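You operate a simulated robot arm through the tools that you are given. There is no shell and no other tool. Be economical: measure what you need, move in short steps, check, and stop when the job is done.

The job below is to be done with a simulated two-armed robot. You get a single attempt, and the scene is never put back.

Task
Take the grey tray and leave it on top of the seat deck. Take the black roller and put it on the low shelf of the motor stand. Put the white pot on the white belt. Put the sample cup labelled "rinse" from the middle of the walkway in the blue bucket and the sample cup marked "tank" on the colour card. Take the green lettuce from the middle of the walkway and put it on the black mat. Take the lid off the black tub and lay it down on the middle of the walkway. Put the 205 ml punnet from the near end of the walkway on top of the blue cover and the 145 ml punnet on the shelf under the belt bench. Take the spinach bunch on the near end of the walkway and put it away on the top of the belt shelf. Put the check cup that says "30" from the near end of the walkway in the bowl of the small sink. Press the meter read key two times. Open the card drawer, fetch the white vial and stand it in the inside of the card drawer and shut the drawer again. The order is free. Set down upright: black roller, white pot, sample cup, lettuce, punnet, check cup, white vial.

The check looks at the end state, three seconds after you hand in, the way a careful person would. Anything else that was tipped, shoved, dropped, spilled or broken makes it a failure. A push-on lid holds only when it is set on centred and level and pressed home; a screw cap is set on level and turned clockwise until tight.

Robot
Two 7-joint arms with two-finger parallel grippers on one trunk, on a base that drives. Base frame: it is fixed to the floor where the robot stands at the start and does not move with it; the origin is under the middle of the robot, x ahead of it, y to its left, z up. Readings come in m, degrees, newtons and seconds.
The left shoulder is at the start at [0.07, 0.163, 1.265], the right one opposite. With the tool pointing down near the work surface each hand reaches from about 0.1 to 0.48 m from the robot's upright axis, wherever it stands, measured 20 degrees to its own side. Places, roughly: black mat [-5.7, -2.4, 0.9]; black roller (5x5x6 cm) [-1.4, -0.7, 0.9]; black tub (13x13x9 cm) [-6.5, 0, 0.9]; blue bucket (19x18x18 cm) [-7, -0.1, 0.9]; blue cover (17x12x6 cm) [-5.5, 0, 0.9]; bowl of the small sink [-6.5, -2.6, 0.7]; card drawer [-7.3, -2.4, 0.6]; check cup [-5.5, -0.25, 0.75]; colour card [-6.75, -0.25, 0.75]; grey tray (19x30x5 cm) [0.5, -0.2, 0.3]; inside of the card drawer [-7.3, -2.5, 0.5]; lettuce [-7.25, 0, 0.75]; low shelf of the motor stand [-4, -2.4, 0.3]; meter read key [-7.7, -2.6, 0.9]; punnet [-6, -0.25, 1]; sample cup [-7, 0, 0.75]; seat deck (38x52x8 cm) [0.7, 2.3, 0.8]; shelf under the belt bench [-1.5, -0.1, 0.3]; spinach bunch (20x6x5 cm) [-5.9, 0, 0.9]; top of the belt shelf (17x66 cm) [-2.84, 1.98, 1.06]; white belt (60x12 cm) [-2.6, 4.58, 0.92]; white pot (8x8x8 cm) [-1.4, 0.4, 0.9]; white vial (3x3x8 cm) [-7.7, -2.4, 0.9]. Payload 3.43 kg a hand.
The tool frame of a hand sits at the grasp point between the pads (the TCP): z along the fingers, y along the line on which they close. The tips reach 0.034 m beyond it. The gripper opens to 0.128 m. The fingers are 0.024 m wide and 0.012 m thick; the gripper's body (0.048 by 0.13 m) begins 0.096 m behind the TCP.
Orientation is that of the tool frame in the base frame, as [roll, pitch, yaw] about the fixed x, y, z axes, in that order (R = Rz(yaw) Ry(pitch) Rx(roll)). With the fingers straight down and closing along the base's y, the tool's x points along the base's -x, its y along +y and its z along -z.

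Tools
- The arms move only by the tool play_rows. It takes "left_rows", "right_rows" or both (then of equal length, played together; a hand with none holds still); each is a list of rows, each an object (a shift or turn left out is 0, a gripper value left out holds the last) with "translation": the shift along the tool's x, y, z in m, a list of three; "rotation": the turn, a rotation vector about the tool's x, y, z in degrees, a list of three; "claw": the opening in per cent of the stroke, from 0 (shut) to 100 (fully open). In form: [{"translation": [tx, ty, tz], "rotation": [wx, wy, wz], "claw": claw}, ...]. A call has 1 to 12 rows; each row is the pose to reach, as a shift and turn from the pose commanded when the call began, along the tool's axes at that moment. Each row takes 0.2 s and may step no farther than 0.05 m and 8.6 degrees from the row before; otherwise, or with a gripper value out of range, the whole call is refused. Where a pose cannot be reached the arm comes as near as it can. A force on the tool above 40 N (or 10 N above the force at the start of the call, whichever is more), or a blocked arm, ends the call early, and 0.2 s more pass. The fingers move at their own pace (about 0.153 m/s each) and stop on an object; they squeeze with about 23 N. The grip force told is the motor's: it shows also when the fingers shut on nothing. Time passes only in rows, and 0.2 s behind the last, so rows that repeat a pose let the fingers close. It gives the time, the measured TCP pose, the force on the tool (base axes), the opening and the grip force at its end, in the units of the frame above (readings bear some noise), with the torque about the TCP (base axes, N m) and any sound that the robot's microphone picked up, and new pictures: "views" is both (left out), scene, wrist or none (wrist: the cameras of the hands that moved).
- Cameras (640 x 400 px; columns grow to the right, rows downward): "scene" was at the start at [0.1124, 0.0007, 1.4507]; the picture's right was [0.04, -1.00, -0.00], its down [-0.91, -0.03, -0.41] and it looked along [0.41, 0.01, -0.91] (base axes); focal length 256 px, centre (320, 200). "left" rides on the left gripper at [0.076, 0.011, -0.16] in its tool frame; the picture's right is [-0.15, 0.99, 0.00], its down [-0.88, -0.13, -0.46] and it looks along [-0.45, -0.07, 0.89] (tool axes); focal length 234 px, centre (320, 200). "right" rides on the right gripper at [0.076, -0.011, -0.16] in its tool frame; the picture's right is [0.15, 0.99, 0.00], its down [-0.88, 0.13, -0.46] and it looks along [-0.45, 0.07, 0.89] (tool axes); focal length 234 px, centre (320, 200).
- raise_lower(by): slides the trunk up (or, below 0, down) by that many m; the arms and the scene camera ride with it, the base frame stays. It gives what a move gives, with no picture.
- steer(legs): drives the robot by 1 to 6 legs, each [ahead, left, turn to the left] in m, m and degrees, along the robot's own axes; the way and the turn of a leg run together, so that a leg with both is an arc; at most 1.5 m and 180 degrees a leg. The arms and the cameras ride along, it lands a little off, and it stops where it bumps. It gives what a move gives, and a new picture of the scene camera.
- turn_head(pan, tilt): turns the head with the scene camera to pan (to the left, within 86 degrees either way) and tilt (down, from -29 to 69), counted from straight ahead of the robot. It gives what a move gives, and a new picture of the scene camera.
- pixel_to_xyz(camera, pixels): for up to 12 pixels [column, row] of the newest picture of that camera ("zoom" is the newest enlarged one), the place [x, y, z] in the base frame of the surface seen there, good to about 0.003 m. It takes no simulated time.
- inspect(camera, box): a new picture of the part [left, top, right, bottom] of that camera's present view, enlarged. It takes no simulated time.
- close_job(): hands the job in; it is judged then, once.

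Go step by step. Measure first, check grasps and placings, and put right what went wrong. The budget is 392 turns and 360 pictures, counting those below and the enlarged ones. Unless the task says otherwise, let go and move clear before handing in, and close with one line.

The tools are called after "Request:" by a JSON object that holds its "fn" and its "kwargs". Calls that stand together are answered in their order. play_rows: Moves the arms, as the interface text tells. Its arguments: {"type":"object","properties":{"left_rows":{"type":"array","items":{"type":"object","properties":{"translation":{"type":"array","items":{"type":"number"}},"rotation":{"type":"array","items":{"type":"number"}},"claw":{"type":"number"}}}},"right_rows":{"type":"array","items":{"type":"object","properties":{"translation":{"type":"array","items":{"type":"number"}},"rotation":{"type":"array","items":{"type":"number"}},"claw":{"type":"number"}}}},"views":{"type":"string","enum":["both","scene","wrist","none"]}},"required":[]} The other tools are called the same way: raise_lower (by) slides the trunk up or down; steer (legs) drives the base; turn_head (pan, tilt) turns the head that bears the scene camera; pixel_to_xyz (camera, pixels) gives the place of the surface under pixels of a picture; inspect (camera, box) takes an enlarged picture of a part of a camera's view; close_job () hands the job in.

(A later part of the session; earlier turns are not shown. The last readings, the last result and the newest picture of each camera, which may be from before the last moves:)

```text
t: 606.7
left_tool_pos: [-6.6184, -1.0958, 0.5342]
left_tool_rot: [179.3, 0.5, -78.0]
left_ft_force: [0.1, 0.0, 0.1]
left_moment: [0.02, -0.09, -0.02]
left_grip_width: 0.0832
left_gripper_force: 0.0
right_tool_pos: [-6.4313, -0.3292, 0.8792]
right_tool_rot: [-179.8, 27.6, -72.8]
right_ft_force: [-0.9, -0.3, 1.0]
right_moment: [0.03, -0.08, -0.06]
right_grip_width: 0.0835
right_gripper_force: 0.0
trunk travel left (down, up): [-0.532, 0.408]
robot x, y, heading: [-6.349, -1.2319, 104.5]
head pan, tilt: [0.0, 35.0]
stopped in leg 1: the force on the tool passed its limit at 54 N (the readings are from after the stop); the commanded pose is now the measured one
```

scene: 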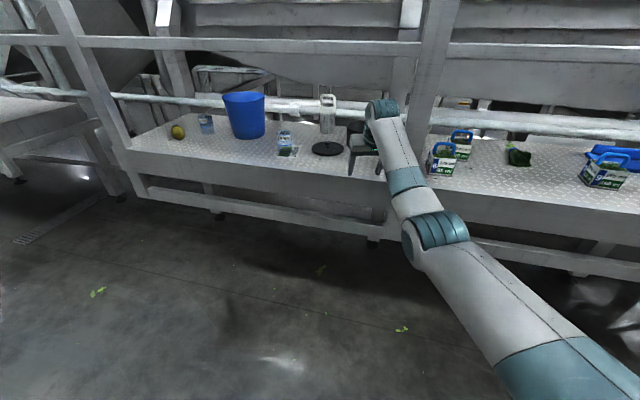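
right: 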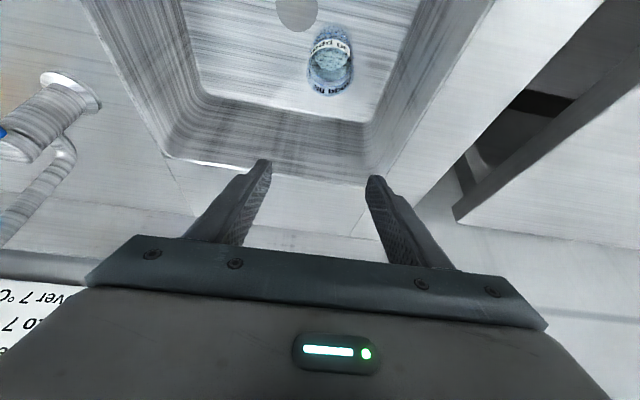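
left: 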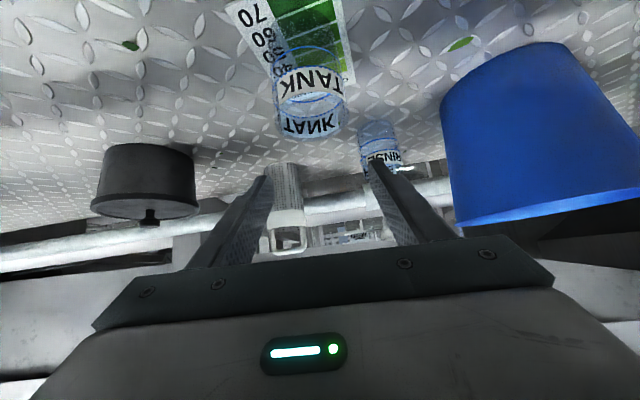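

Fingertips likely scraped the deck (z 0.843). Raise the trunk 6 cm and back straight out.

Request:
{"fn": "raise_lower", "kwargs": {"by": 0.06}}

Request:
{"fn": "steer", "kwargs": {"legs": [[-0.3, 0.05, 0]]}}

```text
t: 607.7
left_tool_pos: [-6.6167, -1.095, 0.5955]
left_tool_rot: [179.1, 0.3, -77.9]
left_ft_force: [-0.3, -0.6, -0.5]
left_moment: [-0.01, 0.01, 0.0]
left_grip_width: 0.0829
left_gripper_force: 0.2
right_tool_pos: [-6.4282, -0.3285, 0.9382]
right_tool_rot: [-179.9, 27.7, -73.0]
right_ft_force: [-0.6, -0.4, -0.6]
right_moment: [-0.02, 0.03, 0.01]
right_grip_width: 0.083
right_gripper_force: 0.1
trunk travel left (down, up): [-0.592, 0.348]
robot x, y, heading: [-6.353, -1.2335, 104.2]
head pan, tilt: [0.0, 35.0]
```

```text
t: 609.8
left_tool_pos: [-6.5917, -1.3973, 0.5946]
left_tool_rot: [179.1, 0.5, -77.8]
left_ft_force: [-0.3, -0.1, -1.0]
left_moment: [0.0, -0.02, 0.01]
left_grip_width: 0.0827
left_gripper_force: 0.1
right_tool_pos: [-6.4042, -0.628, 0.9389]
right_tool_rot: [180.0, 27.7, -72.9]
right_ft_force: [-0.1, -0.2, 0.3]
right_moment: [0.03, 0.02, 0.05]
right_grip_width: 0.0833
right_gripper_force: 0.1
trunk travel left (down, up): [-0.592, 0.348]
robot x, y, heading: [-6.329, -1.5358, 104.2]
head pan, tilt: [0.0, 35.0]
```

scene: 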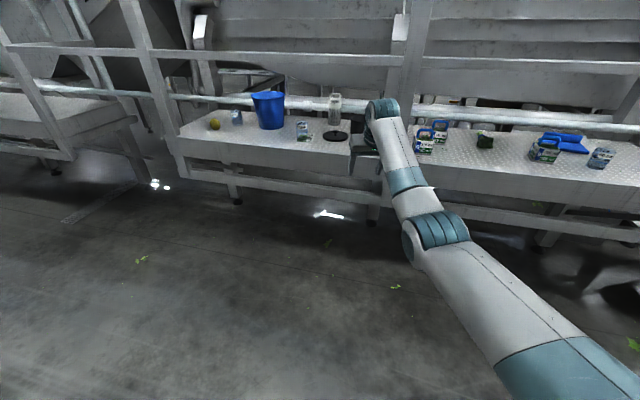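

Out safely. Straighten to 90°, strafe right 0.5 and advance 0.3.

Request:
{"fn": "steer", "kwargs": {"legs": [[0, 0, -14.2], [0, -0.5, 0], [0.35, 0, 0]]}}

Request:
{"fn": "inspect", "kwargs": {"camera": "scene", "box": [250, 110, 490, 260]}}

```text
t: 615.5
left_tool_pos: [-6.0516, -0.9835, 0.5944]
left_tool_rot: [179.1, 0.5, -91.9]
left_ft_force: [0.8, 0.5, -0.1]
left_moment: [-0.04, -0.02, -0.03]
left_grip_width: 0.0832
left_gripper_force: 0.0
right_tool_pos: [-5.6823, -0.2855, 0.9386]
right_tool_rot: [180.0, 27.5, -87.0]
right_ft_force: [0.0, 0.5, -0.6]
right_moment: [-0.03, 0.0, 0.02]
right_grip_width: 0.0831
right_gripper_force: 0.0
trunk travel left (down, up): [-0.592, 0.348]
robot x, y, heading: [-5.8292, -1.185, 90.0]
head pan, tilt: [0.0, 35.0]
```

scene: 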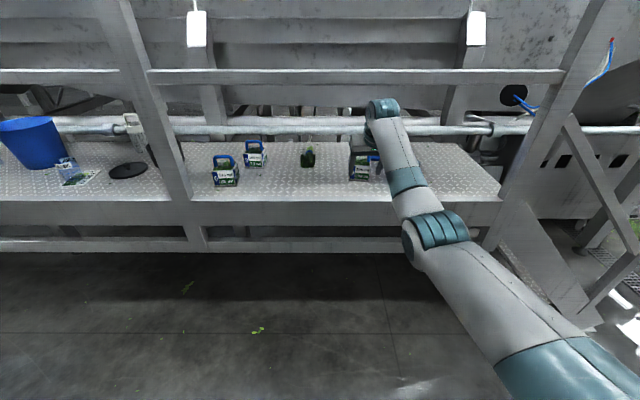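

```text
2.67 times, centred on (370, 185) of scene
```

zoom: 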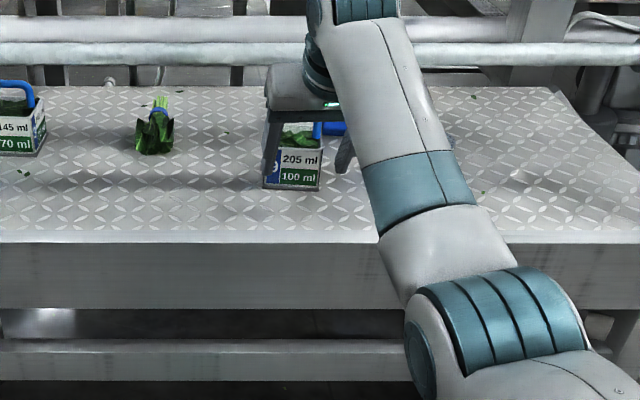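

View from the right wrist to plan the punnet grasp.

Request:
{"fn": "inspect", "kwargs": {"camera": "right", "box": [0, 0, 640, 400]}}

Request:
{"fn": "pixel_to_xyz", "kwargs": {"camera": "zoom", "pixels": [[290, 160], [360, 160], [320, 130], [320, 180], [325, 215], [300, 205], [350, 205], [400, 180], [440, 175], [410, 150]]}}

```text
1.00 times, centred on (320, 200) of right (not enlarged: the box is as wide or as high as the picture)
```

zoom: 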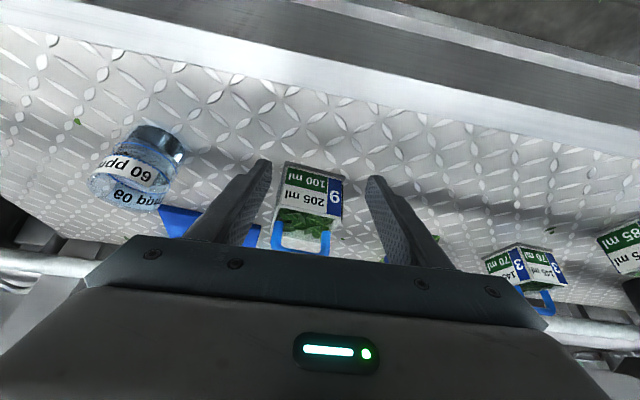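

```text
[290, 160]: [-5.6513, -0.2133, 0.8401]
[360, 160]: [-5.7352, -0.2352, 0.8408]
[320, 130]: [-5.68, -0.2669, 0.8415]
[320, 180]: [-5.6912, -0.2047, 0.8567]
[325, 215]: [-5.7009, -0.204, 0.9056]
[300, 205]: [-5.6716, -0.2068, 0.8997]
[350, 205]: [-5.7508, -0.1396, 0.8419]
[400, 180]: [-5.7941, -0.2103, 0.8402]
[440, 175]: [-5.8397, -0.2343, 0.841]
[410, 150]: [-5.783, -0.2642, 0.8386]
```

Punnet (≈6.5 cm square) centre ≈(−5.683, −0.172). Go over it with fingers at 80 %, descend, close.

Request:
{"fn": "play_rows", "kwargs": {"right_rows": [{"translation": [-0.035, 0.001, 0.015], "claw": 80}, {"translation": [-0.07, 0.001, 0.033]}, {"translation": [-0.0976, 0.001, 0.0508]}, {"translation": [-0.085, 0.001, 0.075]}, {"translation": [-0.0724, 0.001, 0.0992]}, {"translation": [-0.0724, 0.001, 0.0992]}], "views": "wrist"}}

```text
t: 616.9
left_tool_pos: [-6.0519, -0.9854, 0.5946]
left_tool_rot: [179.1, 0.4, -92.1]
left_ft_force: [-0.2, 0.4, -0.1]
left_moment: [0.01, 0.02, 0.03]
left_grip_width: 0.0831
left_gripper_force: 0.1
right_tool_pos: [-5.6757, -0.2377, 0.9013]
right_tool_rot: [-180.0, 27.7, -87.0]
right_ft_force: [-0.4, -0.1, 0.0]
right_moment: [-0.01, -0.01, -0.01]
right_grip_width: 0.1024
right_gripper_force: 0.0
right hand out of reach, approached as far as the arm can: row 2, 3, 4, 5, 6
trunk travel left (down, up): [-0.592, 0.348]
robot x, y, heading: [-5.8297, -1.1845, 90.3]
head pan, tilt: [0.0, 35.0]
```

right: 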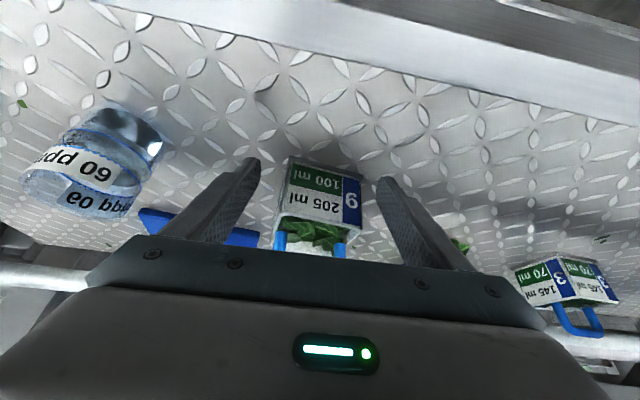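

Arm is stretched; drive ahead 0.065 instead (fingers pass on both sides), then lower 1.2 cm.

Request:
{"fn": "steer", "kwargs": {"legs": [[0.065, 0.005, -0.2]]}}

Request:
{"fn": "raise_lower", "kwargs": {"by": -0.014}}

Request:
{"fn": "inspect", "kwargs": {"camera": "right", "box": [160, 100, 480, 300]}}

```text
t: 617.9
left_tool_pos: [-6.0568, -0.9184, 0.5949]
left_tool_rot: [179.2, 0.3, -92.1]
left_ft_force: [-0.7, -0.3, -0.5]
left_moment: [-0.04, -0.02, 0.0]
left_grip_width: 0.083
left_gripper_force: 0.1
right_tool_pos: [-5.6772, -0.1733, 0.8994]
right_tool_rot: [-180.0, 27.5, -87.1]
right_ft_force: [0.1, 0.8, -1.6]
right_moment: [-0.06, 0.0, 0.03]
right_grip_width: 0.1025
right_gripper_force: 0.0
trunk travel left (down, up): [-0.592, 0.348]
robot x, y, heading: [-5.8329, -1.1155, 90.2]
head pan, tilt: [0.0, 35.0]
```

scene: 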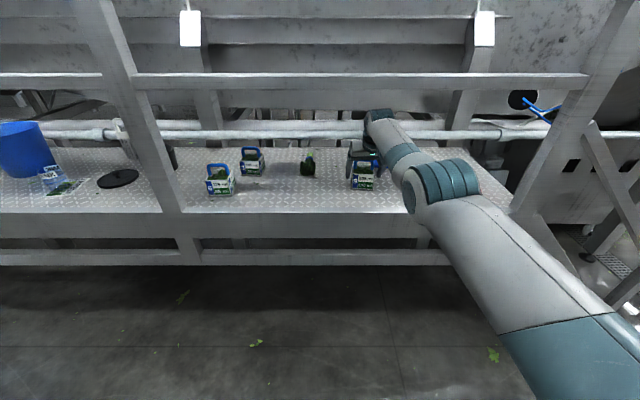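

```text
t: 618.5
left_tool_pos: [-6.0578, -0.9198, 0.5816]
left_tool_rot: [179.0, 0.3, -92.3]
left_ft_force: [-0.9, 0.1, 0.1]
left_moment: [0.0, 0.0, 0.03]
left_grip_width: 0.083
left_gripper_force: 0.1
right_tool_pos: [-5.6772, -0.1743, 0.8869]
right_tool_rot: [179.9, 27.5, -87.2]
right_ft_force: [-0.7, 0.4, 0.5]
right_moment: [0.03, 0.02, -0.02]
right_grip_width: 0.1022
right_gripper_force: 0.0
trunk travel left (down, up): [-0.578, 0.362]
robot x, y, heading: [-5.8338, -1.1152, 89.9]
head pan, tilt: [0.0, 35.0]
```

```text
2.00 times, centred on (320, 200) of right
```

zoom: 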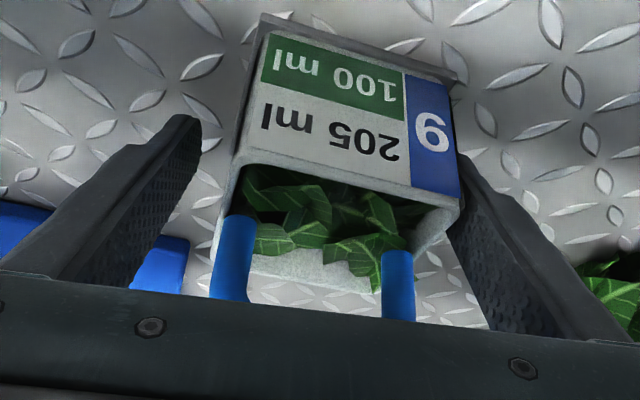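

Punnet sits a bit west of centre. Shift 8 mm, close and check.

Request:
{"fn": "play_rows", "kwargs": {"right_rows": [{"translation": [0, 0.008, 0]}, {"translation": [0, 0.008, 0], "claw": 50}, {"translation": [0, 0.008, 0], "claw": 20}, {"translation": [0, 0.008, 0], "claw": 0}, {"translation": [0, 0.008, 0]}], "views": "none"}}

Request:
{"fn": "raise_lower", "kwargs": {"by": 0.06}}

Request:
{"fn": "inspect", "kwargs": {"camera": "right", "box": [0, 0, 640, 400]}}

```text
t: 619.7
left_tool_pos: [-6.0569, -0.9188, 0.5817]
left_tool_rot: [179.1, 0.4, -92.3]
left_ft_force: [-0.1, 0.1, 0.6]
left_moment: [0.0, 0.0, -0.01]
left_grip_width: 0.0832
left_gripper_force: 0.1
right_tool_pos: [-5.685, -0.175, 0.8885]
right_tool_rot: [180.0, 27.7, -87.2]
right_ft_force: [0.5, 0.0, 0.1]
right_moment: [0.04, -0.02, -0.03]
right_grip_width: 0.0764
right_gripper_force: 22.6
trunk travel left (down, up): [-0.578, 0.362]
robot x, y, heading: [-5.8353, -1.1204, 89.9]
head pan, tilt: [0.0, 35.0]
```

```text
t: 620.7
left_tool_pos: [-6.0566, -0.9187, 0.641]
left_tool_rot: [179.0, 0.4, -92.2]
left_ft_force: [0.5, -0.2, -0.2]
left_moment: [0.02, 0.02, 0.01]
left_grip_width: 0.083
left_gripper_force: 0.0
right_tool_pos: [-5.685, -0.1749, 0.9458]
right_tool_rot: [180.0, 27.6, -87.2]
right_ft_force: [0.0, -0.1, -0.5]
right_moment: [0.02, 0.01, 0.01]
right_grip_width: 0.0764
right_gripper_force: 23.0
trunk travel left (down, up): [-0.638, 0.302]
robot x, y, heading: [-5.8335, -1.1146, 90.1]
head pan, tilt: [0.0, 35.0]
```

```text
1.00 times, centred on (320, 200) of right (not enlarged: the box is as wide or as high as the picture)
```

zoom: 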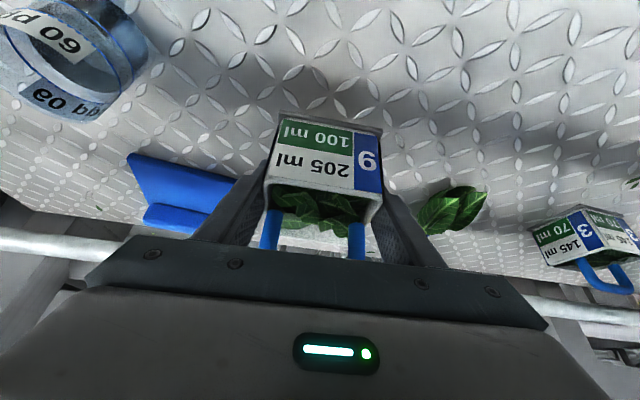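

Punnet held. Measure the blue cover's surfaces (flat part and roll) from this view.

Request:
{"fn": "pixel_to_xyz", "kwargs": {"camera": "zoom", "pixels": [[130, 158], [180, 180], [150, 180], [220, 190], [170, 165], [180, 198], [175, 213], [195, 225], [145, 205]]}}

Request:
{"fn": "inspect", "kwargs": {"camera": "right", "box": [100, 130, 280, 250]}}

```text
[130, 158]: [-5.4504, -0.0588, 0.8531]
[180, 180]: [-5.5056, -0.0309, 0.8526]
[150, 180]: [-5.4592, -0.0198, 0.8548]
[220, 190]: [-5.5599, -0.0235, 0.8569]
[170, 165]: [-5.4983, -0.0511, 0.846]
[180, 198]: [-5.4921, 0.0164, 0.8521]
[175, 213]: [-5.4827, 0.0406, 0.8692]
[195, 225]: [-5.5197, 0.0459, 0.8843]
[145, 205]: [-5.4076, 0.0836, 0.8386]
```

```text
3.33 times, centred on (190, 190) of right
```

zoom: 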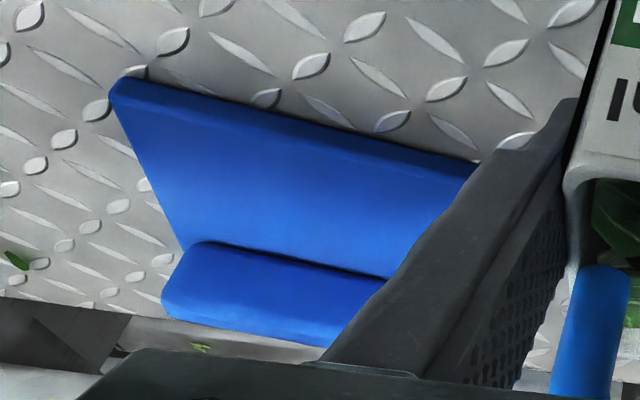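

Cover: flat part z≈0.853 (y −0.05…0.03), roll behind. First bend the arm: pull the hand south 0.13 and up, then lower the trunk so the elbow stays under the rail.

Request:
{"fn": "play_rows", "kwargs": {"right_rows": [{"translation": [0.02, 0, -0.035]}, {"translation": [0.04, 0, -0.07]}, {"translation": [0.06, 0, -0.1]}, {"translation": [0.076, 0, -0.1355]}, {"translation": [0.076, 0, -0.1355]}], "views": "none"}}

Request:
{"fn": "raise_lower", "kwargs": {"by": -0.1}}

```text
t: 621.9
left_tool_pos: [-6.0587, -0.9159, 0.6392]
left_tool_rot: [179.1, 0.0, -92.3]
left_ft_force: [-0.4, 0.2, -0.7]
left_moment: [-0.15, 0.0, 0.02]
left_grip_width: 0.0831
left_gripper_force: 0.0
right_tool_pos: [-5.6797, -0.3011, 1.0269]
right_tool_rot: [180.0, 27.0, -87.2]
right_ft_force: [-0.7, 2.0, -3.2]
right_moment: [-0.12, -0.02, 0.01]
right_grip_width: 0.0761
right_gripper_force: 23.3
trunk travel left (down, up): [-0.638, 0.302]
robot x, y, heading: [-5.8333, -1.1201, 89.8]
head pan, tilt: [0.0, 35.0]
```

```text
t: 623.2
left_tool_pos: [-6.0561, -0.9192, 0.5413]
left_tool_rot: [179.2, 0.3, -92.2]
left_ft_force: [-0.4, 0.4, -0.9]
left_moment: [0.03, -0.02, 0.03]
left_grip_width: 0.0833
left_gripper_force: 0.1
right_tool_pos: [-5.6789, -0.3065, 0.9322]
right_tool_rot: [179.9, 27.7, -87.2]
right_ft_force: [-0.2, -0.5, -1.2]
right_moment: [-0.01, 0.03, 0.01]
right_grip_width: 0.0764
right_gripper_force: 23.3
trunk travel left (down, up): [-0.538, 0.402]
robot x, y, heading: [-5.8365, -1.1178, 89.9]
head pan, tilt: [0.0, 35.0]
```

Drive ahead 0.285, then strafe right 0.178 over the cover.

Request:
{"fn": "steer", "kwargs": {"legs": [[0.285, 0, 0]]}}

Request:
{"fn": "steer", "kwargs": {"legs": [[0, -0.178, 0]]}}

Request:
{"fn": "inspect", "kwargs": {"camera": "right", "box": [0, 0, 640, 400]}}

```text
t: 625.2
left_tool_pos: [-6.0561, -0.6372, 0.5413]
left_tool_rot: [179.1, 0.4, -92.2]
left_ft_force: [1.2, 0.0, -0.1]
left_moment: [0.0, 0.03, 0.0]
left_grip_width: 0.0832
left_gripper_force: 0.1
right_tool_pos: [-5.6782, -0.022, 0.9313]
right_tool_rot: [180.0, 27.6, -87.2]
right_ft_force: [-0.4, -0.6, -1.7]
right_moment: [-0.05, 0.03, 0.02]
right_grip_width: 0.076
right_gripper_force: 23.1
trunk travel left (down, up): [-0.538, 0.402]
robot x, y, heading: [-5.8371, -0.8343, 90.0]
head pan, tilt: [0.0, 35.0]
```

scene: 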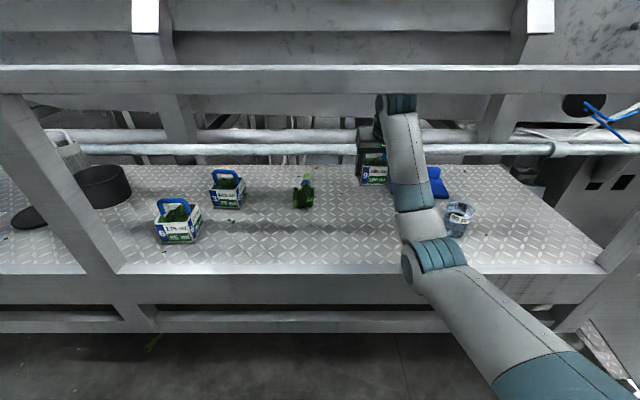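

```text
t: 626.7
left_tool_pos: [-5.8785, -0.6366, 0.5411]
left_tool_rot: [179.0, 0.4, -92.2]
left_ft_force: [-0.3, -0.1, 0.3]
left_moment: [-0.01, -0.01, 0.0]
left_grip_width: 0.0834
left_gripper_force: 0.0
right_tool_pos: [-5.4973, -0.0236, 0.9318]
right_tool_rot: [-180.0, 27.6, -87.2]
right_ft_force: [0.8, 0.9, -0.9]
right_moment: [0.0, 0.02, 0.01]
right_grip_width: 0.076
right_gripper_force: 22.5
trunk travel left (down, up): [-0.538, 0.402]
robot x, y, heading: [-5.6598, -0.8332, 89.8]
head pan, tilt: [0.0, 35.0]
```

scene: 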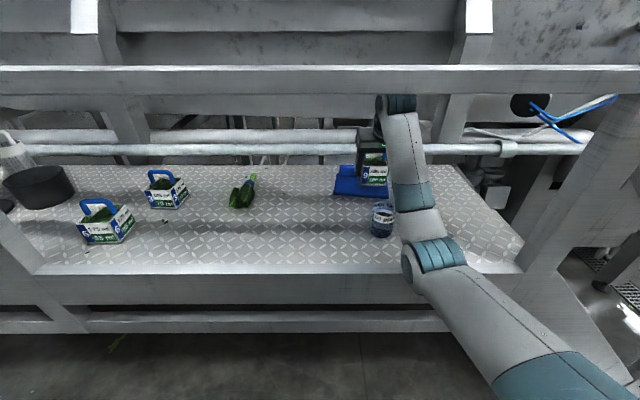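

```text
1.00 times, centred on (320, 200) of right (not enlarged: the box is as wide or as high as the picture)
```

zoom: 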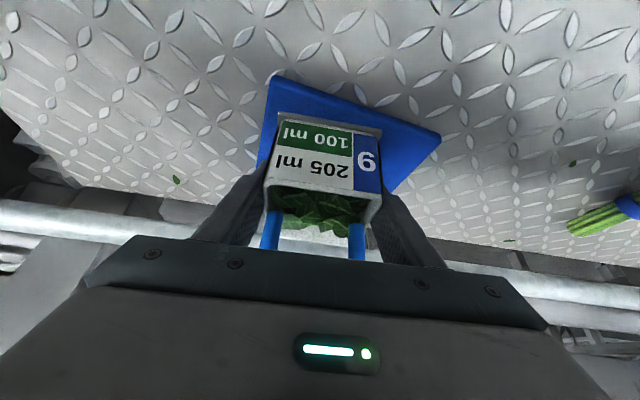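

Check the cover's corners here and my forearm's clearance to the 60 ppm cup.

Request:
{"fn": "pixel_to_xyz", "kwargs": {"camera": "zoom", "pixels": [[275, 82], [436, 137], [395, 188], [258, 160], [350, 105], [400, 150]]}}

Request:
{"fn": "pixel_to_xyz", "kwargs": {"camera": "scene", "pixels": [[415, 200], [415, 225], [405, 235], [425, 255], [382, 215], [382, 235], [335, 192], [340, 168]]}}

```text
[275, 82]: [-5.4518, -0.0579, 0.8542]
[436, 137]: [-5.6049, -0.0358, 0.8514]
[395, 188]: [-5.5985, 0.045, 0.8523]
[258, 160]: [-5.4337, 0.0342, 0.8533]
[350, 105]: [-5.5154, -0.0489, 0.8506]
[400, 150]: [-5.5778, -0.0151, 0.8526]
```

```text
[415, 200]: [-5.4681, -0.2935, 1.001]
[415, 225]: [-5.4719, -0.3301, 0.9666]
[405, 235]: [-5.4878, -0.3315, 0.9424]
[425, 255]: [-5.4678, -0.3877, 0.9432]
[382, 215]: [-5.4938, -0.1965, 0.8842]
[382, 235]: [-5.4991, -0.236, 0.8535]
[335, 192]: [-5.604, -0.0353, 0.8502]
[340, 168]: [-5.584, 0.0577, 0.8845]
```

Flat part centre ≈(−5.522, −0.007). Shift hand 2.2 cm west, 1 cm north, and descend to contact.

Request:
{"fn": "play_rows", "kwargs": {"right_rows": [{"translation": [-0.0045, 0.011, 0.0023]}, {"translation": [-0.0089, 0.022, 0.0046]}, {"translation": [-0.0042, 0.022, 0.0135]}, {"translation": [0.0, 0.022, 0.021]}, {"translation": [0.002, 0.022, 0.0255]}, {"translation": [0.004, 0.022, 0.029]}, {"translation": [0.004, 0.022, 0.029]}], "views": "none"}}

```text
t: 628.3
left_tool_pos: [-5.8779, -0.6368, 0.5402]
left_tool_rot: [179.0, 0.3, -92.4]
left_ft_force: [-0.2, -0.4, 0.1]
left_moment: [0.01, 0.0, 0.01]
left_grip_width: 0.0832
left_gripper_force: 0.0
right_tool_pos: [-5.5224, -0.0135, 0.9031]
right_tool_rot: [-180.0, 27.7, -87.3]
right_ft_force: [0.6, -0.3, -1.6]
right_moment: [0.02, 0.0, 0.0]
right_grip_width: 0.0762
right_gripper_force: 22.7
trunk travel left (down, up): [-0.538, 0.402]
robot x, y, heading: [-5.656, -0.8375, 90.1]
head pan, tilt: [0.0, 35.0]
```

Request:
{"fn": "play_rows", "kwargs": {"right_rows": [{"translation": [0.0012, 0, 0.0022]}, {"translation": [0.0023, 0, 0.0044]}, {"translation": [0.0032, 0, 0.0062]}, {"translation": [0.0032, 0, 0.0062]}], "views": "wrist"}}

```text
t: 629.3
left_tool_pos: [-5.8777, -0.637, 0.5422]
left_tool_rot: [179.1, 0.5, -92.2]
left_ft_force: [0.3, 0.3, 1.3]
left_moment: [0.02, -0.01, 0.0]
left_grip_width: 0.0832
left_gripper_force: 0.1
right_tool_pos: [-5.5228, -0.0153, 0.8995]
right_tool_rot: [-180.0, 27.9, -87.3]
right_ft_force: [-1.0, 3.4, 11.2]
right_moment: [0.18, -0.45, -0.14]
right_grip_width: 0.0759
right_gripper_force: 23.1
trunk travel left (down, up): [-0.538, 0.402]
robot x, y, heading: [-5.6596, -0.8336, 89.7]
head pan, tilt: [0.0, 35.0]
```

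right: 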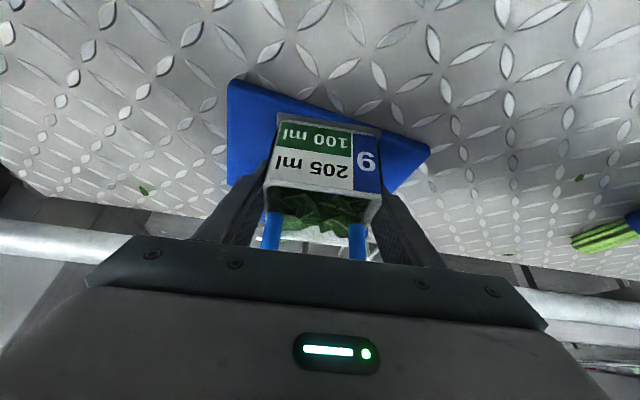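

Contact 11 N. Ease, release, and rise.

Request:
{"fn": "play_rows", "kwargs": {"right_rows": [{"translation": [-0.0007, 0, -0.0013]}, {"translation": [-0.0007, 0, -0.0013], "claw": 68}, {"translation": [-0.0007, 0, -0.0013], "claw": 76}, {"translation": [-0.0007, 0, -0.0013], "claw": 80}, {"translation": [-0.0145, 0, -0.028]}, {"translation": [-0.032, 0, -0.062]}, {"translation": [-0.041, 0, -0.08]}], "views": "wrist"}}

```text
t: 630.9
left_tool_pos: [-5.878, -0.6357, 0.5406]
left_tool_rot: [179.1, 0.5, -92.4]
left_ft_force: [0.8, 0.1, -0.5]
left_moment: [0.02, -0.02, -0.01]
left_grip_width: 0.0832
left_gripper_force: 0.0
right_tool_pos: [-5.522, -0.0164, 0.9881]
right_tool_rot: [180.0, 27.7, -87.3]
right_ft_force: [0.2, 0.1, 0.2]
right_moment: [-0.01, 0.07, 0.03]
right_grip_width: 0.1025
right_gripper_force: 0.0
trunk travel left (down, up): [-0.538, 0.402]
robot x, y, heading: [-5.6586, -0.8364, 89.7]
head pan, tilt: [0.0, 35.0]
```

right: 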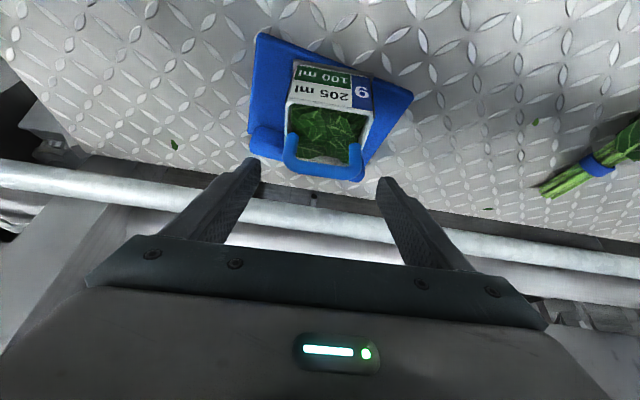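

205 ml punnet is on the cover. Next the 145 ml punnet: back out 0.25, strafe left 0.565.

Request:
{"fn": "steer", "kwargs": {"legs": [[-0.25, 0, 0], [0, 0.565, 0]]}}

Request:
{"fn": "inspect", "kwargs": {"camera": "right", "box": [0, 0, 640, 400]}}

```text
t: 635.6
left_tool_pos: [-6.4486, -0.8838, 0.5402]
left_tool_rot: [179.1, 0.4, -92.6]
left_ft_force: [-0.7, -0.4, 0.2]
left_moment: [0.01, 0.01, -0.01]
left_grip_width: 0.0833
left_gripper_force: 0.1
right_tool_pos: [-6.0902, -0.2668, 0.9877]
right_tool_rot: [-179.9, 27.7, -87.6]
right_ft_force: [0.2, 0.8, -0.2]
right_moment: [-0.01, -0.04, -0.01]
right_grip_width: 0.1024
right_gripper_force: 0.1
trunk travel left (down, up): [-0.538, 0.402]
robot x, y, heading: [-6.2326, -1.083, 89.5]
head pan, tilt: [0.0, 35.0]
```

scene: 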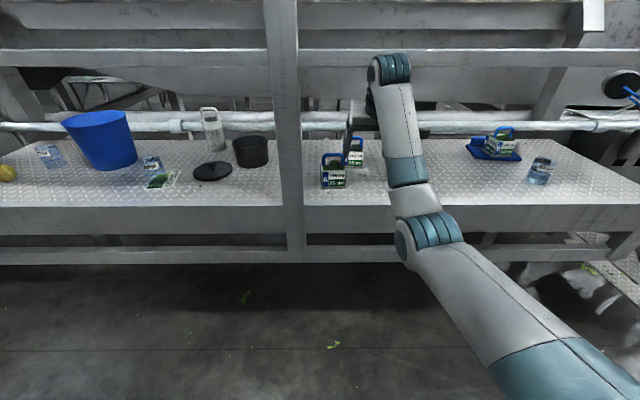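

```text
1.00 times, centred on (320, 200) of right (not enlarged: the box is as wide or as high as the picture)
```

zoom: 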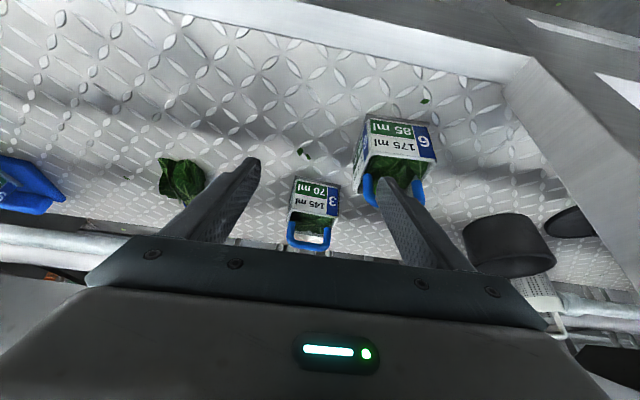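

Measure the 145 ml punnet and the 175 ml handle.

Request:
{"fn": "pixel_to_xyz", "kwargs": {"camera": "zoom", "pixels": [[313, 200], [293, 205], [337, 205], [310, 185], [310, 245], [315, 222], [368, 190], [415, 190], [395, 165]]}}

Request:
{"fn": "play_rows", "kwargs": {"right_rows": [{"translation": [-0.007, 0, -0.0133], "claw": 70}, {"translation": [-0.007, 0, -0.0133]}], "views": "none"}}

```text
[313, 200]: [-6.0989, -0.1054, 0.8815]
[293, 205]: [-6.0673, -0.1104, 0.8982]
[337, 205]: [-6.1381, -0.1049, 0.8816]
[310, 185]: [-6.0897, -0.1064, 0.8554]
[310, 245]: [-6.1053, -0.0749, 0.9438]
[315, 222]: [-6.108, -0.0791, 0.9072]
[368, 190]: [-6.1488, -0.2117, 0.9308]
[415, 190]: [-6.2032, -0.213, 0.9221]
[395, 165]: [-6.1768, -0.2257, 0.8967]
```

```text
t: 636.2
left_tool_pos: [-6.447, -0.8854, 0.5411]
left_tool_rot: [179.0, 0.4, -92.6]
left_ft_force: [0.5, -0.2, 0.4]
left_moment: [-0.02, -0.01, -0.01]
left_grip_width: 0.0831
left_gripper_force: 0.1
right_tool_pos: [-6.0862, -0.2697, 0.9887]
right_tool_rot: [-180.0, 26.6, -87.7]
right_ft_force: [-0.3, -0.6, 0.0]
right_moment: [-0.01, -0.04, -0.02]
right_grip_width: 0.0896
right_gripper_force: 0.1
trunk travel left (down, up): [-0.538, 0.402]
robot x, y, heading: [-6.2264, -1.0872, 89.7]
head pan, tilt: [0.0, 35.0]
```

Raise 2 cm to pass over the 175 ml handle, drive ahead 0.19 with a slight left shift, then descend.

Request:
{"fn": "raise_lower", "kwargs": {"by": 0.02}}

Request:
{"fn": "steer", "kwargs": {"legs": [[0.19, 0.013, 0.2]]}}

Request:
{"fn": "play_rows", "kwargs": {"right_rows": [{"translation": [0.02, 0, 0.038]}, {"translation": [0.038, 0, 0.073]}, {"translation": [0.051, 0, 0.1]}, {"translation": [0.051, 0, 0.1]}], "views": "wrist"}}

```text
t: 636.8
left_tool_pos: [-6.448, -0.8865, 0.5612]
left_tool_rot: [178.9, 0.7, -92.7]
left_ft_force: [-0.4, -0.1, 0.1]
left_moment: [0.0, 0.02, -0.01]
left_grip_width: 0.0832
left_gripper_force: 0.0
right_tool_pos: [-6.0869, -0.2765, 0.9877]
right_tool_rot: [179.9, 25.0, -87.6]
right_ft_force: [-0.5, -0.1, -0.4]
right_moment: [0.04, 0.0, 0.01]
right_grip_width: 0.0897
right_gripper_force: 0.1
trunk travel left (down, up): [-0.558, 0.382]
robot x, y, heading: [-6.2266, -1.0851, 89.5]
head pan, tilt: [0.0, 35.0]
```

```text
t: 637.6
left_tool_pos: [-6.4478, -0.8837, 0.5638]
left_tool_rot: [179.1, 0.8, -92.9]
left_ft_force: [0.3, 0.1, -0.8]
left_moment: [0.01, -0.03, -0.04]
left_grip_width: 0.0831
left_gripper_force: 0.0
right_tool_pos: [-6.086, -0.2761, 0.9874]
right_tool_rot: [180.0, 25.0, -87.7]
right_ft_force: [0.8, 0.5, 0.3]
right_moment: [0.01, -0.02, -0.04]
right_grip_width: 0.0895
right_gripper_force: 0.0
trunk travel left (down, up): [-0.558, 0.382]
robot x, y, heading: [-6.23, -1.0787, 89.1]
head pan, tilt: [0.0, 35.0]
stopped in leg 1: the robot was blocked; the commanded pose is now the measured one
```

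scene: 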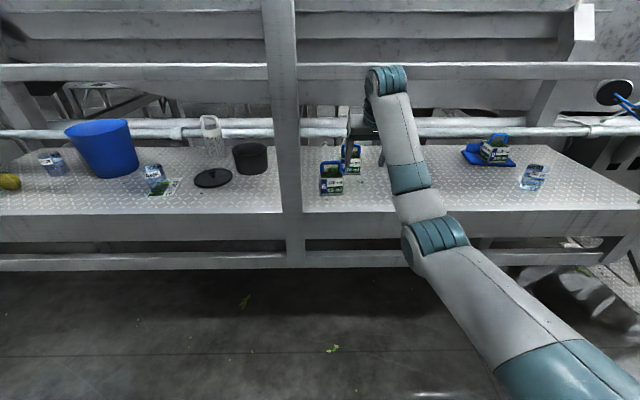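

```text
t: 638.6
left_tool_pos: [-6.4497, -0.8793, 0.5627]
left_tool_rot: [179.0, 0.7, -92.8]
left_ft_force: [0.4, 0.3, -1.3]
left_moment: [0.01, -0.01, 0.04]
left_grip_width: 0.0833
left_gripper_force: 0.0
right_tool_pos: [-6.0876, -0.2722, 0.8755]
right_tool_rot: [-180.0, 25.3, -87.6]
right_ft_force: [2.4, 11.5, 39.3]
right_moment: [0.55, 0.81, 0.32]
right_grip_width: 0.0895
right_gripper_force: 0.1
trunk travel left (down, up): [-0.558, 0.382]
robot x, y, heading: [-6.2265, -1.0809, 89.6]
head pan, tilt: [0.0, 35.0]
```

right: 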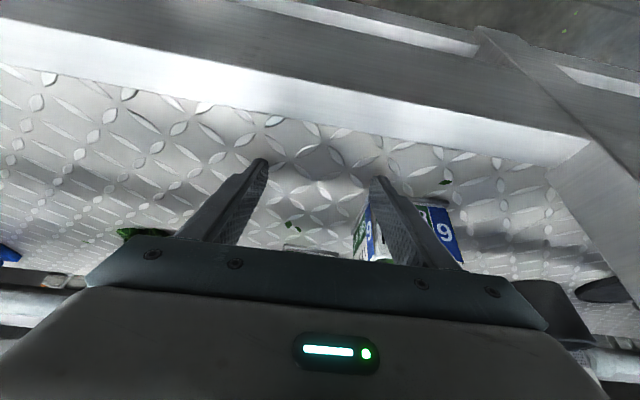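

The wrist hit the rail front (drive blocked) and the hand descended short, touching the deck. Raise the hand 4.5 cm straight up and check the 175 ml punnet.

Request:
{"fn": "play_rows", "kwargs": {"right_rows": [{"translation": [-0.01, 0, -0.02]}, {"translation": [-0.02, 0, -0.042]}, {"translation": [-0.02, 0, -0.042]}], "views": "wrist"}}

```text
t: 639.4
left_tool_pos: [-6.4486, -0.8784, 0.5617]
left_tool_rot: [179.1, 0.4, -92.8]
left_ft_force: [0.7, 0.3, 0.1]
left_moment: [0.03, 0.0, 0.01]
left_grip_width: 0.0833
left_gripper_force: 0.0
right_tool_pos: [-6.0882, -0.2706, 0.9124]
right_tool_rot: [-179.9, 24.0, -87.6]
right_ft_force: [-0.2, -0.2, 0.4]
right_moment: [0.0, -0.02, 0.02]
right_grip_width: 0.0898
right_gripper_force: 0.1
trunk travel left (down, up): [-0.558, 0.382]
robot x, y, heading: [-6.2297, -1.075, 89.4]
head pan, tilt: [0.0, 35.0]
```

right: 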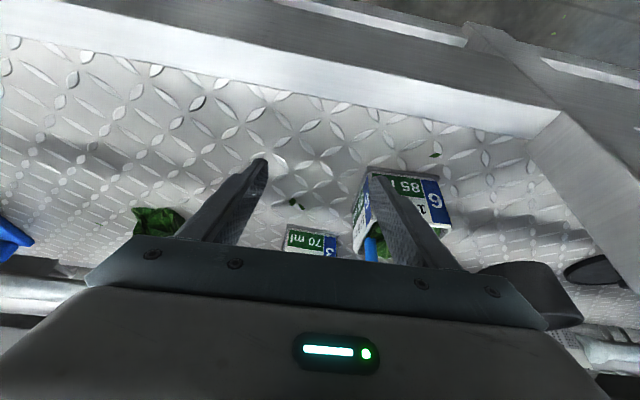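

Request:
{"fn": "pixel_to_xyz", "kwargs": {"camera": "right", "pixels": [[372, 178], [436, 185], [405, 185], [446, 225], [360, 230], [310, 240]]}}

Request:
{"fn": "steer", "kwargs": {"legs": [[-0.1, 0, 0.5]]}}

```text
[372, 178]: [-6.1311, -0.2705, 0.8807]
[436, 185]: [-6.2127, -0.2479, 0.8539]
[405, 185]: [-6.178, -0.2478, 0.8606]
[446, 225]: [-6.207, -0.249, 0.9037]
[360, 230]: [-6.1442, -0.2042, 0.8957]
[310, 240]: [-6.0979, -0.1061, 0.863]
```

```text
t: 640.5
left_tool_pos: [-6.4515, -0.9798, 0.562]
left_tool_rot: [179.1, 0.5, -92.4]
left_ft_force: [-0.3, 0.1, 0.1]
left_moment: [0.0, -0.04, 0.0]
left_grip_width: 0.0833
left_gripper_force: 0.1
right_tool_pos: [-6.0955, -0.3699, 0.9141]
right_tool_rot: [-179.9, 24.5, -87.1]
right_ft_force: [-0.2, -0.8, 0.1]
right_moment: [0.01, 0.03, 0.01]
right_grip_width: 0.0894
right_gripper_force: 0.0
trunk travel left (down, up): [-0.558, 0.382]
robot x, y, heading: [-6.2308, -1.1782, 89.7]
head pan, tilt: [0.0, 35.0]
```

scene: 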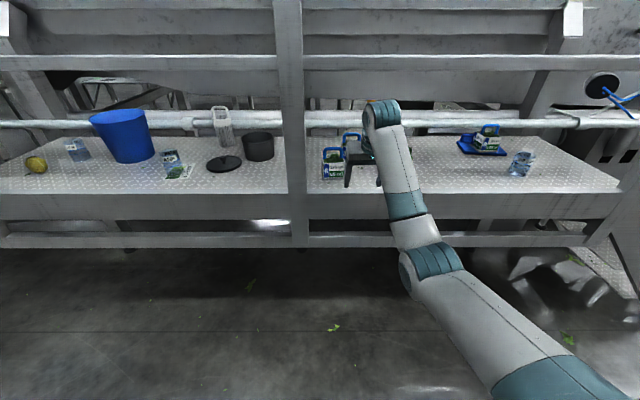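

The 175 ml punnet is unmoved. New path: pass east of it at low height (x −6.072, z≈0.894), then shift west in front of the 145 ml. Lower 2 cm, narrow to 65 %.

Request:
{"fn": "raise_lower", "kwargs": {"by": -0.018}}

Request:
{"fn": "play_rows", "kwargs": {"right_rows": [{"translation": [0, -0.012, 0], "claw": 65}, {"translation": [0, -0.023, 0]}, {"translation": [0, -0.023, 0]}], "views": "none"}}

Request:
{"fn": "steer", "kwargs": {"legs": [[0.225, 0, 0]]}}

```text
t: 641.2
left_tool_pos: [-6.4504, -0.978, 0.5441]
left_tool_rot: [179.2, 0.4, -92.3]
left_ft_force: [-0.4, -0.5, -0.3]
left_moment: [0.04, -0.02, -0.01]
left_grip_width: 0.0831
left_gripper_force: 0.2
right_tool_pos: [-6.0956, -0.3689, 0.8953]
right_tool_rot: [-179.9, 24.3, -87.1]
right_ft_force: [0.2, 0.7, 0.4]
right_moment: [-0.01, 0.01, 0.01]
right_grip_width: 0.0898
right_gripper_force: 0.0
trunk travel left (down, up): [-0.54, 0.4]
robot x, y, heading: [-6.2312, -1.1795, 90.0]
head pan, tilt: [0.0, 35.0]
```

```text
t: 642.0
left_tool_pos: [-6.4509, -0.9791, 0.5423]
left_tool_rot: [179.2, 0.3, -92.4]
left_ft_force: [0.1, 0.1, 0.2]
left_moment: [-0.03, 0.0, -0.01]
left_grip_width: 0.0833
left_gripper_force: 0.1
right_tool_pos: [-6.0725, -0.3695, 0.8939]
right_tool_rot: [-179.9, 24.2, -87.1]
right_ft_force: [0.4, -0.1, -0.4]
right_moment: [0.01, 0.01, 0.01]
right_grip_width: 0.0832
right_gripper_force: 0.0
trunk travel left (down, up): [-0.54, 0.4]
robot x, y, heading: [-6.2298, -1.1773, 89.8]
head pan, tilt: [0.0, 35.0]
```

```text
t: 643.7
left_tool_pos: [-6.4494, -0.7542, 0.5423]
left_tool_rot: [179.0, 0.3, -92.4]
left_ft_force: [0.5, -0.3, 0.3]
left_moment: [-0.02, 0.0, -0.02]
left_grip_width: 0.0833
left_gripper_force: 0.0
right_tool_pos: [-6.0714, -0.144, 0.8956]
right_tool_rot: [-179.9, 24.3, -87.2]
right_ft_force: [-0.4, 0.4, -0.6]
right_moment: [-0.03, 0.02, 0.02]
right_grip_width: 0.0835
right_gripper_force: 0.0
trunk travel left (down, up): [-0.54, 0.4]
robot x, y, heading: [-6.2283, -0.9525, 89.8]
head pan, tilt: [0.0, 35.0]
```

scene: 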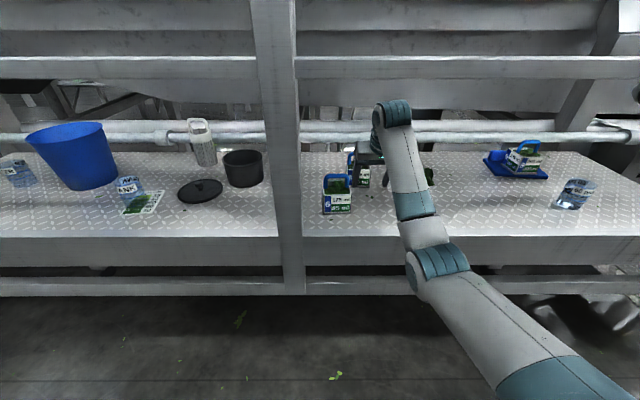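

Past the 175 ml punnet. Shift 2.9 cm west and look.

Request:
{"fn": "play_rows", "kwargs": {"right_rows": [{"translation": [0, 0.015, 0], "claw": 70}, {"translation": [0, 0.029, 0]}, {"translation": [0, 0.029, 0]}], "views": "wrist"}}

```text
t: 644.5
left_tool_pos: [-6.4487, -0.7567, 0.5432]
left_tool_rot: [179.1, 0.4, -92.4]
left_ft_force: [0.2, -0.1, -0.1]
left_moment: [0.03, -0.01, -0.02]
left_grip_width: 0.0833
left_gripper_force: 0.0
right_tool_pos: [-6.1, -0.1459, 0.8947]
right_tool_rot: [-179.9, 24.3, -87.2]
right_ft_force: [0.1, -0.8, 0.4]
right_moment: [-0.02, 0.0, 0.02]
right_grip_width: 0.0897
right_gripper_force: 0.0
trunk travel left (down, up): [-0.54, 0.4]
robot x, y, heading: [-6.2299, -0.9566, 89.4]
head pan, tilt: [0.0, 35.0]
```

right: 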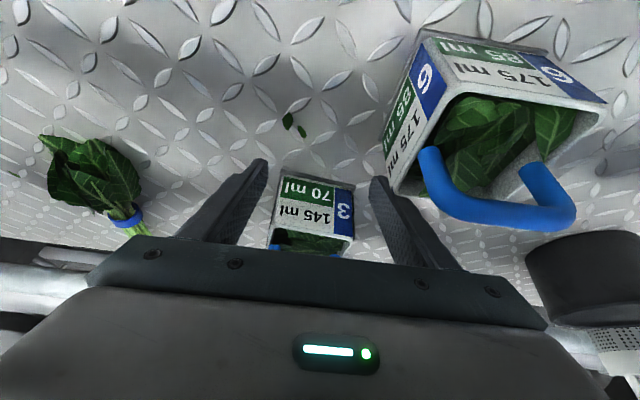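

Well aligned with the 145 ml punnet. Drive ahead 0.066 and close.

Request:
{"fn": "steer", "kwargs": {"legs": [[0.066, 0, 0.4]]}}

Request:
{"fn": "play_rows", "kwargs": {"right_rows": [{"claw": 45}, {"claw": 20}, {"claw": 0}, {}, {}], "views": "wrist"}}

```text
t: 645.5
left_tool_pos: [-6.4505, -0.691, 0.5426]
left_tool_rot: [179.1, 0.2, -92.0]
left_ft_force: [0.4, 1.0, -0.3]
left_moment: [-0.05, -0.03, -0.03]
left_grip_width: 0.0834
left_gripper_force: 0.1
right_tool_pos: [-6.1054, -0.0782, 0.8941]
right_tool_rot: [-180.0, 24.3, -86.8]
right_ft_force: [-0.6, 1.8, 0.1]
right_moment: [-0.02, -0.01, -0.02]
right_grip_width: 0.0894
right_gripper_force: 0.1
trunk travel left (down, up): [-0.54, 0.4]
robot x, y, heading: [-6.2226, -0.8876, 90.1]
head pan, tilt: [0.0, 35.0]
```

scene: 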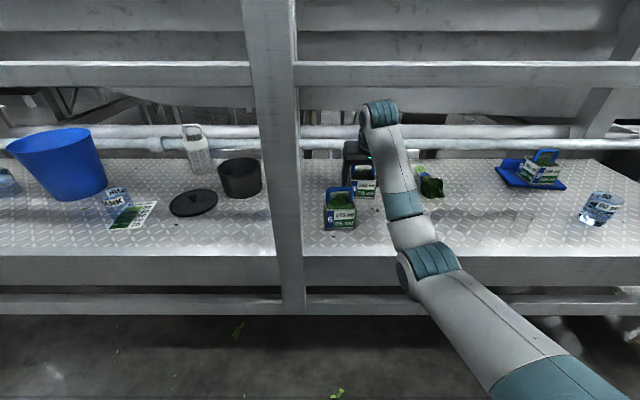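

```text
t: 646.7
left_tool_pos: [-6.451, -0.6918, 0.5439]
left_tool_rot: [179.1, 0.5, -92.0]
left_ft_force: [-0.2, -0.3, 0.8]
left_moment: [0.02, 0.01, 0.0]
left_grip_width: 0.083
left_gripper_force: 0.0
right_tool_pos: [-6.1061, -0.0786, 0.8953]
right_tool_rot: [-179.9, 24.3, -86.9]
right_ft_force: [-0.1, 0.5, -0.4]
right_moment: [0.0, 0.03, 0.01]
right_grip_width: 0.0764
right_gripper_force: 22.6
trunk travel left (down, up): [-0.54, 0.4]
robot x, y, heading: [-6.2303, -0.8859, 90.4]
head pan, tilt: [0.0, 35.0]
```

right: 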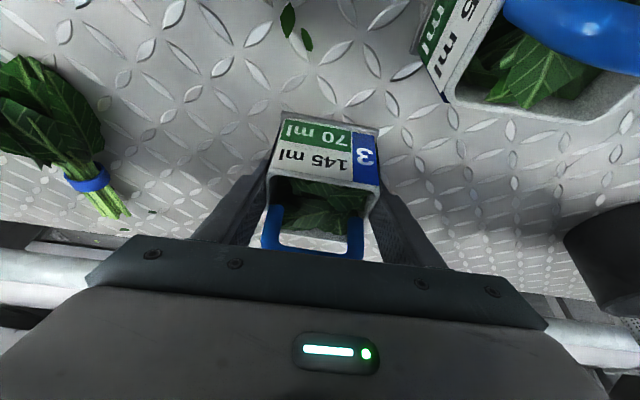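

145 ml punnet held (76 mm). Before sliding east, measure the spinach bunch's extent.

Request:
{"fn": "pixel_to_xyz", "kwargs": {"camera": "right", "pixels": [[126, 213], [88, 180], [40, 110], [10, 170], [50, 65]]}}

Request:
{"fn": "raise_lower", "kwargs": {"by": 0.025}}

```text
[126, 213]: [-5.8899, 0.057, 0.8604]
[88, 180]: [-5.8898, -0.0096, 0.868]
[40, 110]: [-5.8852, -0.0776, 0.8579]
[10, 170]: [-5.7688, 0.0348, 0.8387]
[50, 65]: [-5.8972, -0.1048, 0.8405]
```

```text
t: 647.4
left_tool_pos: [-6.4511, -0.6913, 0.5683]
left_tool_rot: [179.2, 0.3, -92.0]
left_ft_force: [0.2, -0.2, 0.2]
left_moment: [-0.03, -0.01, 0.02]
left_grip_width: 0.0833
left_gripper_force: 0.1
right_tool_pos: [-6.1059, -0.0791, 0.9194]
right_tool_rot: [-179.9, 24.3, -86.8]
right_ft_force: [0.0, 0.5, -1.2]
right_moment: [0.01, 0.02, 0.0]
right_grip_width: 0.0764
right_gripper_force: 23.5
trunk travel left (down, up): [-0.565, 0.375]
robot x, y, heading: [-6.2286, -0.8885, 89.9]
head pan, tilt: [0.0, 35.0]
```

Spinach lies along y at x≈−5.885. Strafe right 0.06 and back out 0.55.

Request:
{"fn": "steer", "kwargs": {"legs": [[0, -0.06, 0], [-0.5, 0, 0]]}}

```text
t: 651.0
left_tool_pos: [-6.3898, -1.1944, 0.5688]
left_tool_rot: [179.1, 0.3, -92.0]
left_ft_force: [-1.1, 0.5, 0.0]
left_moment: [0.01, -0.03, -0.03]
left_grip_width: 0.083
left_gripper_force: 0.0
right_tool_pos: [-6.0443, -0.5824, 0.9207]
right_tool_rot: [-179.9, 24.3, -86.8]
right_ft_force: [-0.1, -0.1, -1.2]
right_moment: [0.01, -0.01, -0.02]
right_grip_width: 0.0762
right_gripper_force: 22.6
trunk travel left (down, up): [-0.565, 0.375]
robot x, y, heading: [-6.1678, -1.3893, 90.3]
head pan, tilt: [0.0, 35.0]
```

scene: 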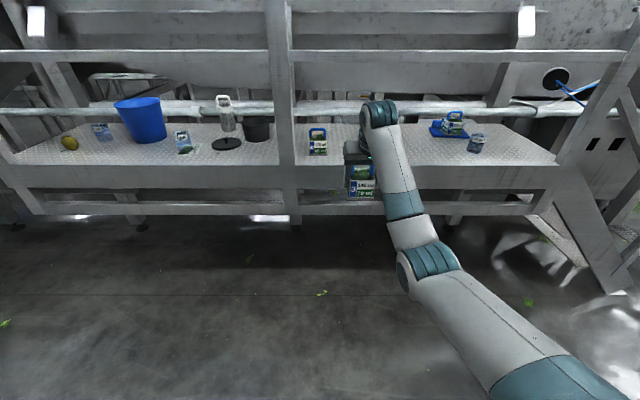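

Turn east and drive to the belt bench front (x≈−2.4).

Request:
{"fn": "steer", "kwargs": {"legs": [[0, 0, -90.3], [1.3, 0, 0], [1.3, 0, 0], [1.15, 0, 0]]}}

Request:
{"fn": "turn_head", "kwargs": {"pan": 40, "tilt": 35}}

```text
t: 672.9
left_tool_pos: [-2.2136, -1.1061, 0.5689]
left_tool_rot: [179.2, 0.4, 178.6]
left_ft_force: [0.3, 0.5, 0.8]
left_moment: [0.01, 0.03, 0.0]
left_grip_width: 0.083
left_gripper_force: 0.0
right_tool_pos: [-1.5986, -1.4422, 0.9203]
right_tool_rot: [-179.9, 24.4, -176.0]
right_ft_force: [0.5, 0.1, -1.3]
right_moment: [-0.04, 0.03, -0.01]
right_grip_width: 0.0758
right_gripper_force: 23.1
trunk travel left (down, up): [-0.565, 0.375]
robot x, y, heading: [-2.4061, -1.3302, 0.8]
head pan, tilt: [0.0, 35.0]
```

scene: 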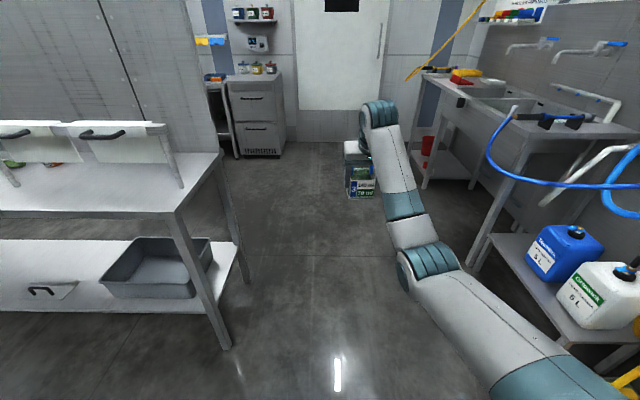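

```text
t: 674.0
left_tool_pos: [-2.2151, -1.1045, 0.5684]
left_tool_rot: [179.0, 0.5, 178.6]
left_ft_force: [0.2, 0.4, 0.5]
left_moment: [0.0, 0.0, -0.01]
left_grip_width: 0.0832
left_gripper_force: 0.1
right_tool_pos: [-1.5987, -1.443, 0.9199]
right_tool_rot: [-180.0, 24.2, -176.0]
right_ft_force: [0.4, 0.1, -1.5]
right_moment: [0.01, 0.07, -0.01]
right_grip_width: 0.0758
right_gripper_force: 23.7
trunk travel left (down, up): [-0.565, 0.375]
robot x, y, heading: [-2.4063, -1.3302, 1.0]
head pan, tilt: [40.0, 35.0]
```

scene: 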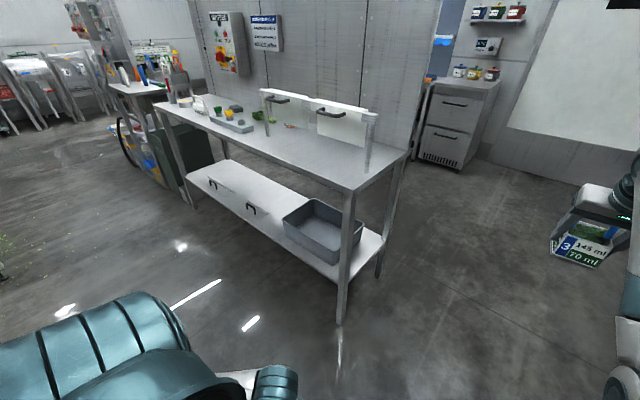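

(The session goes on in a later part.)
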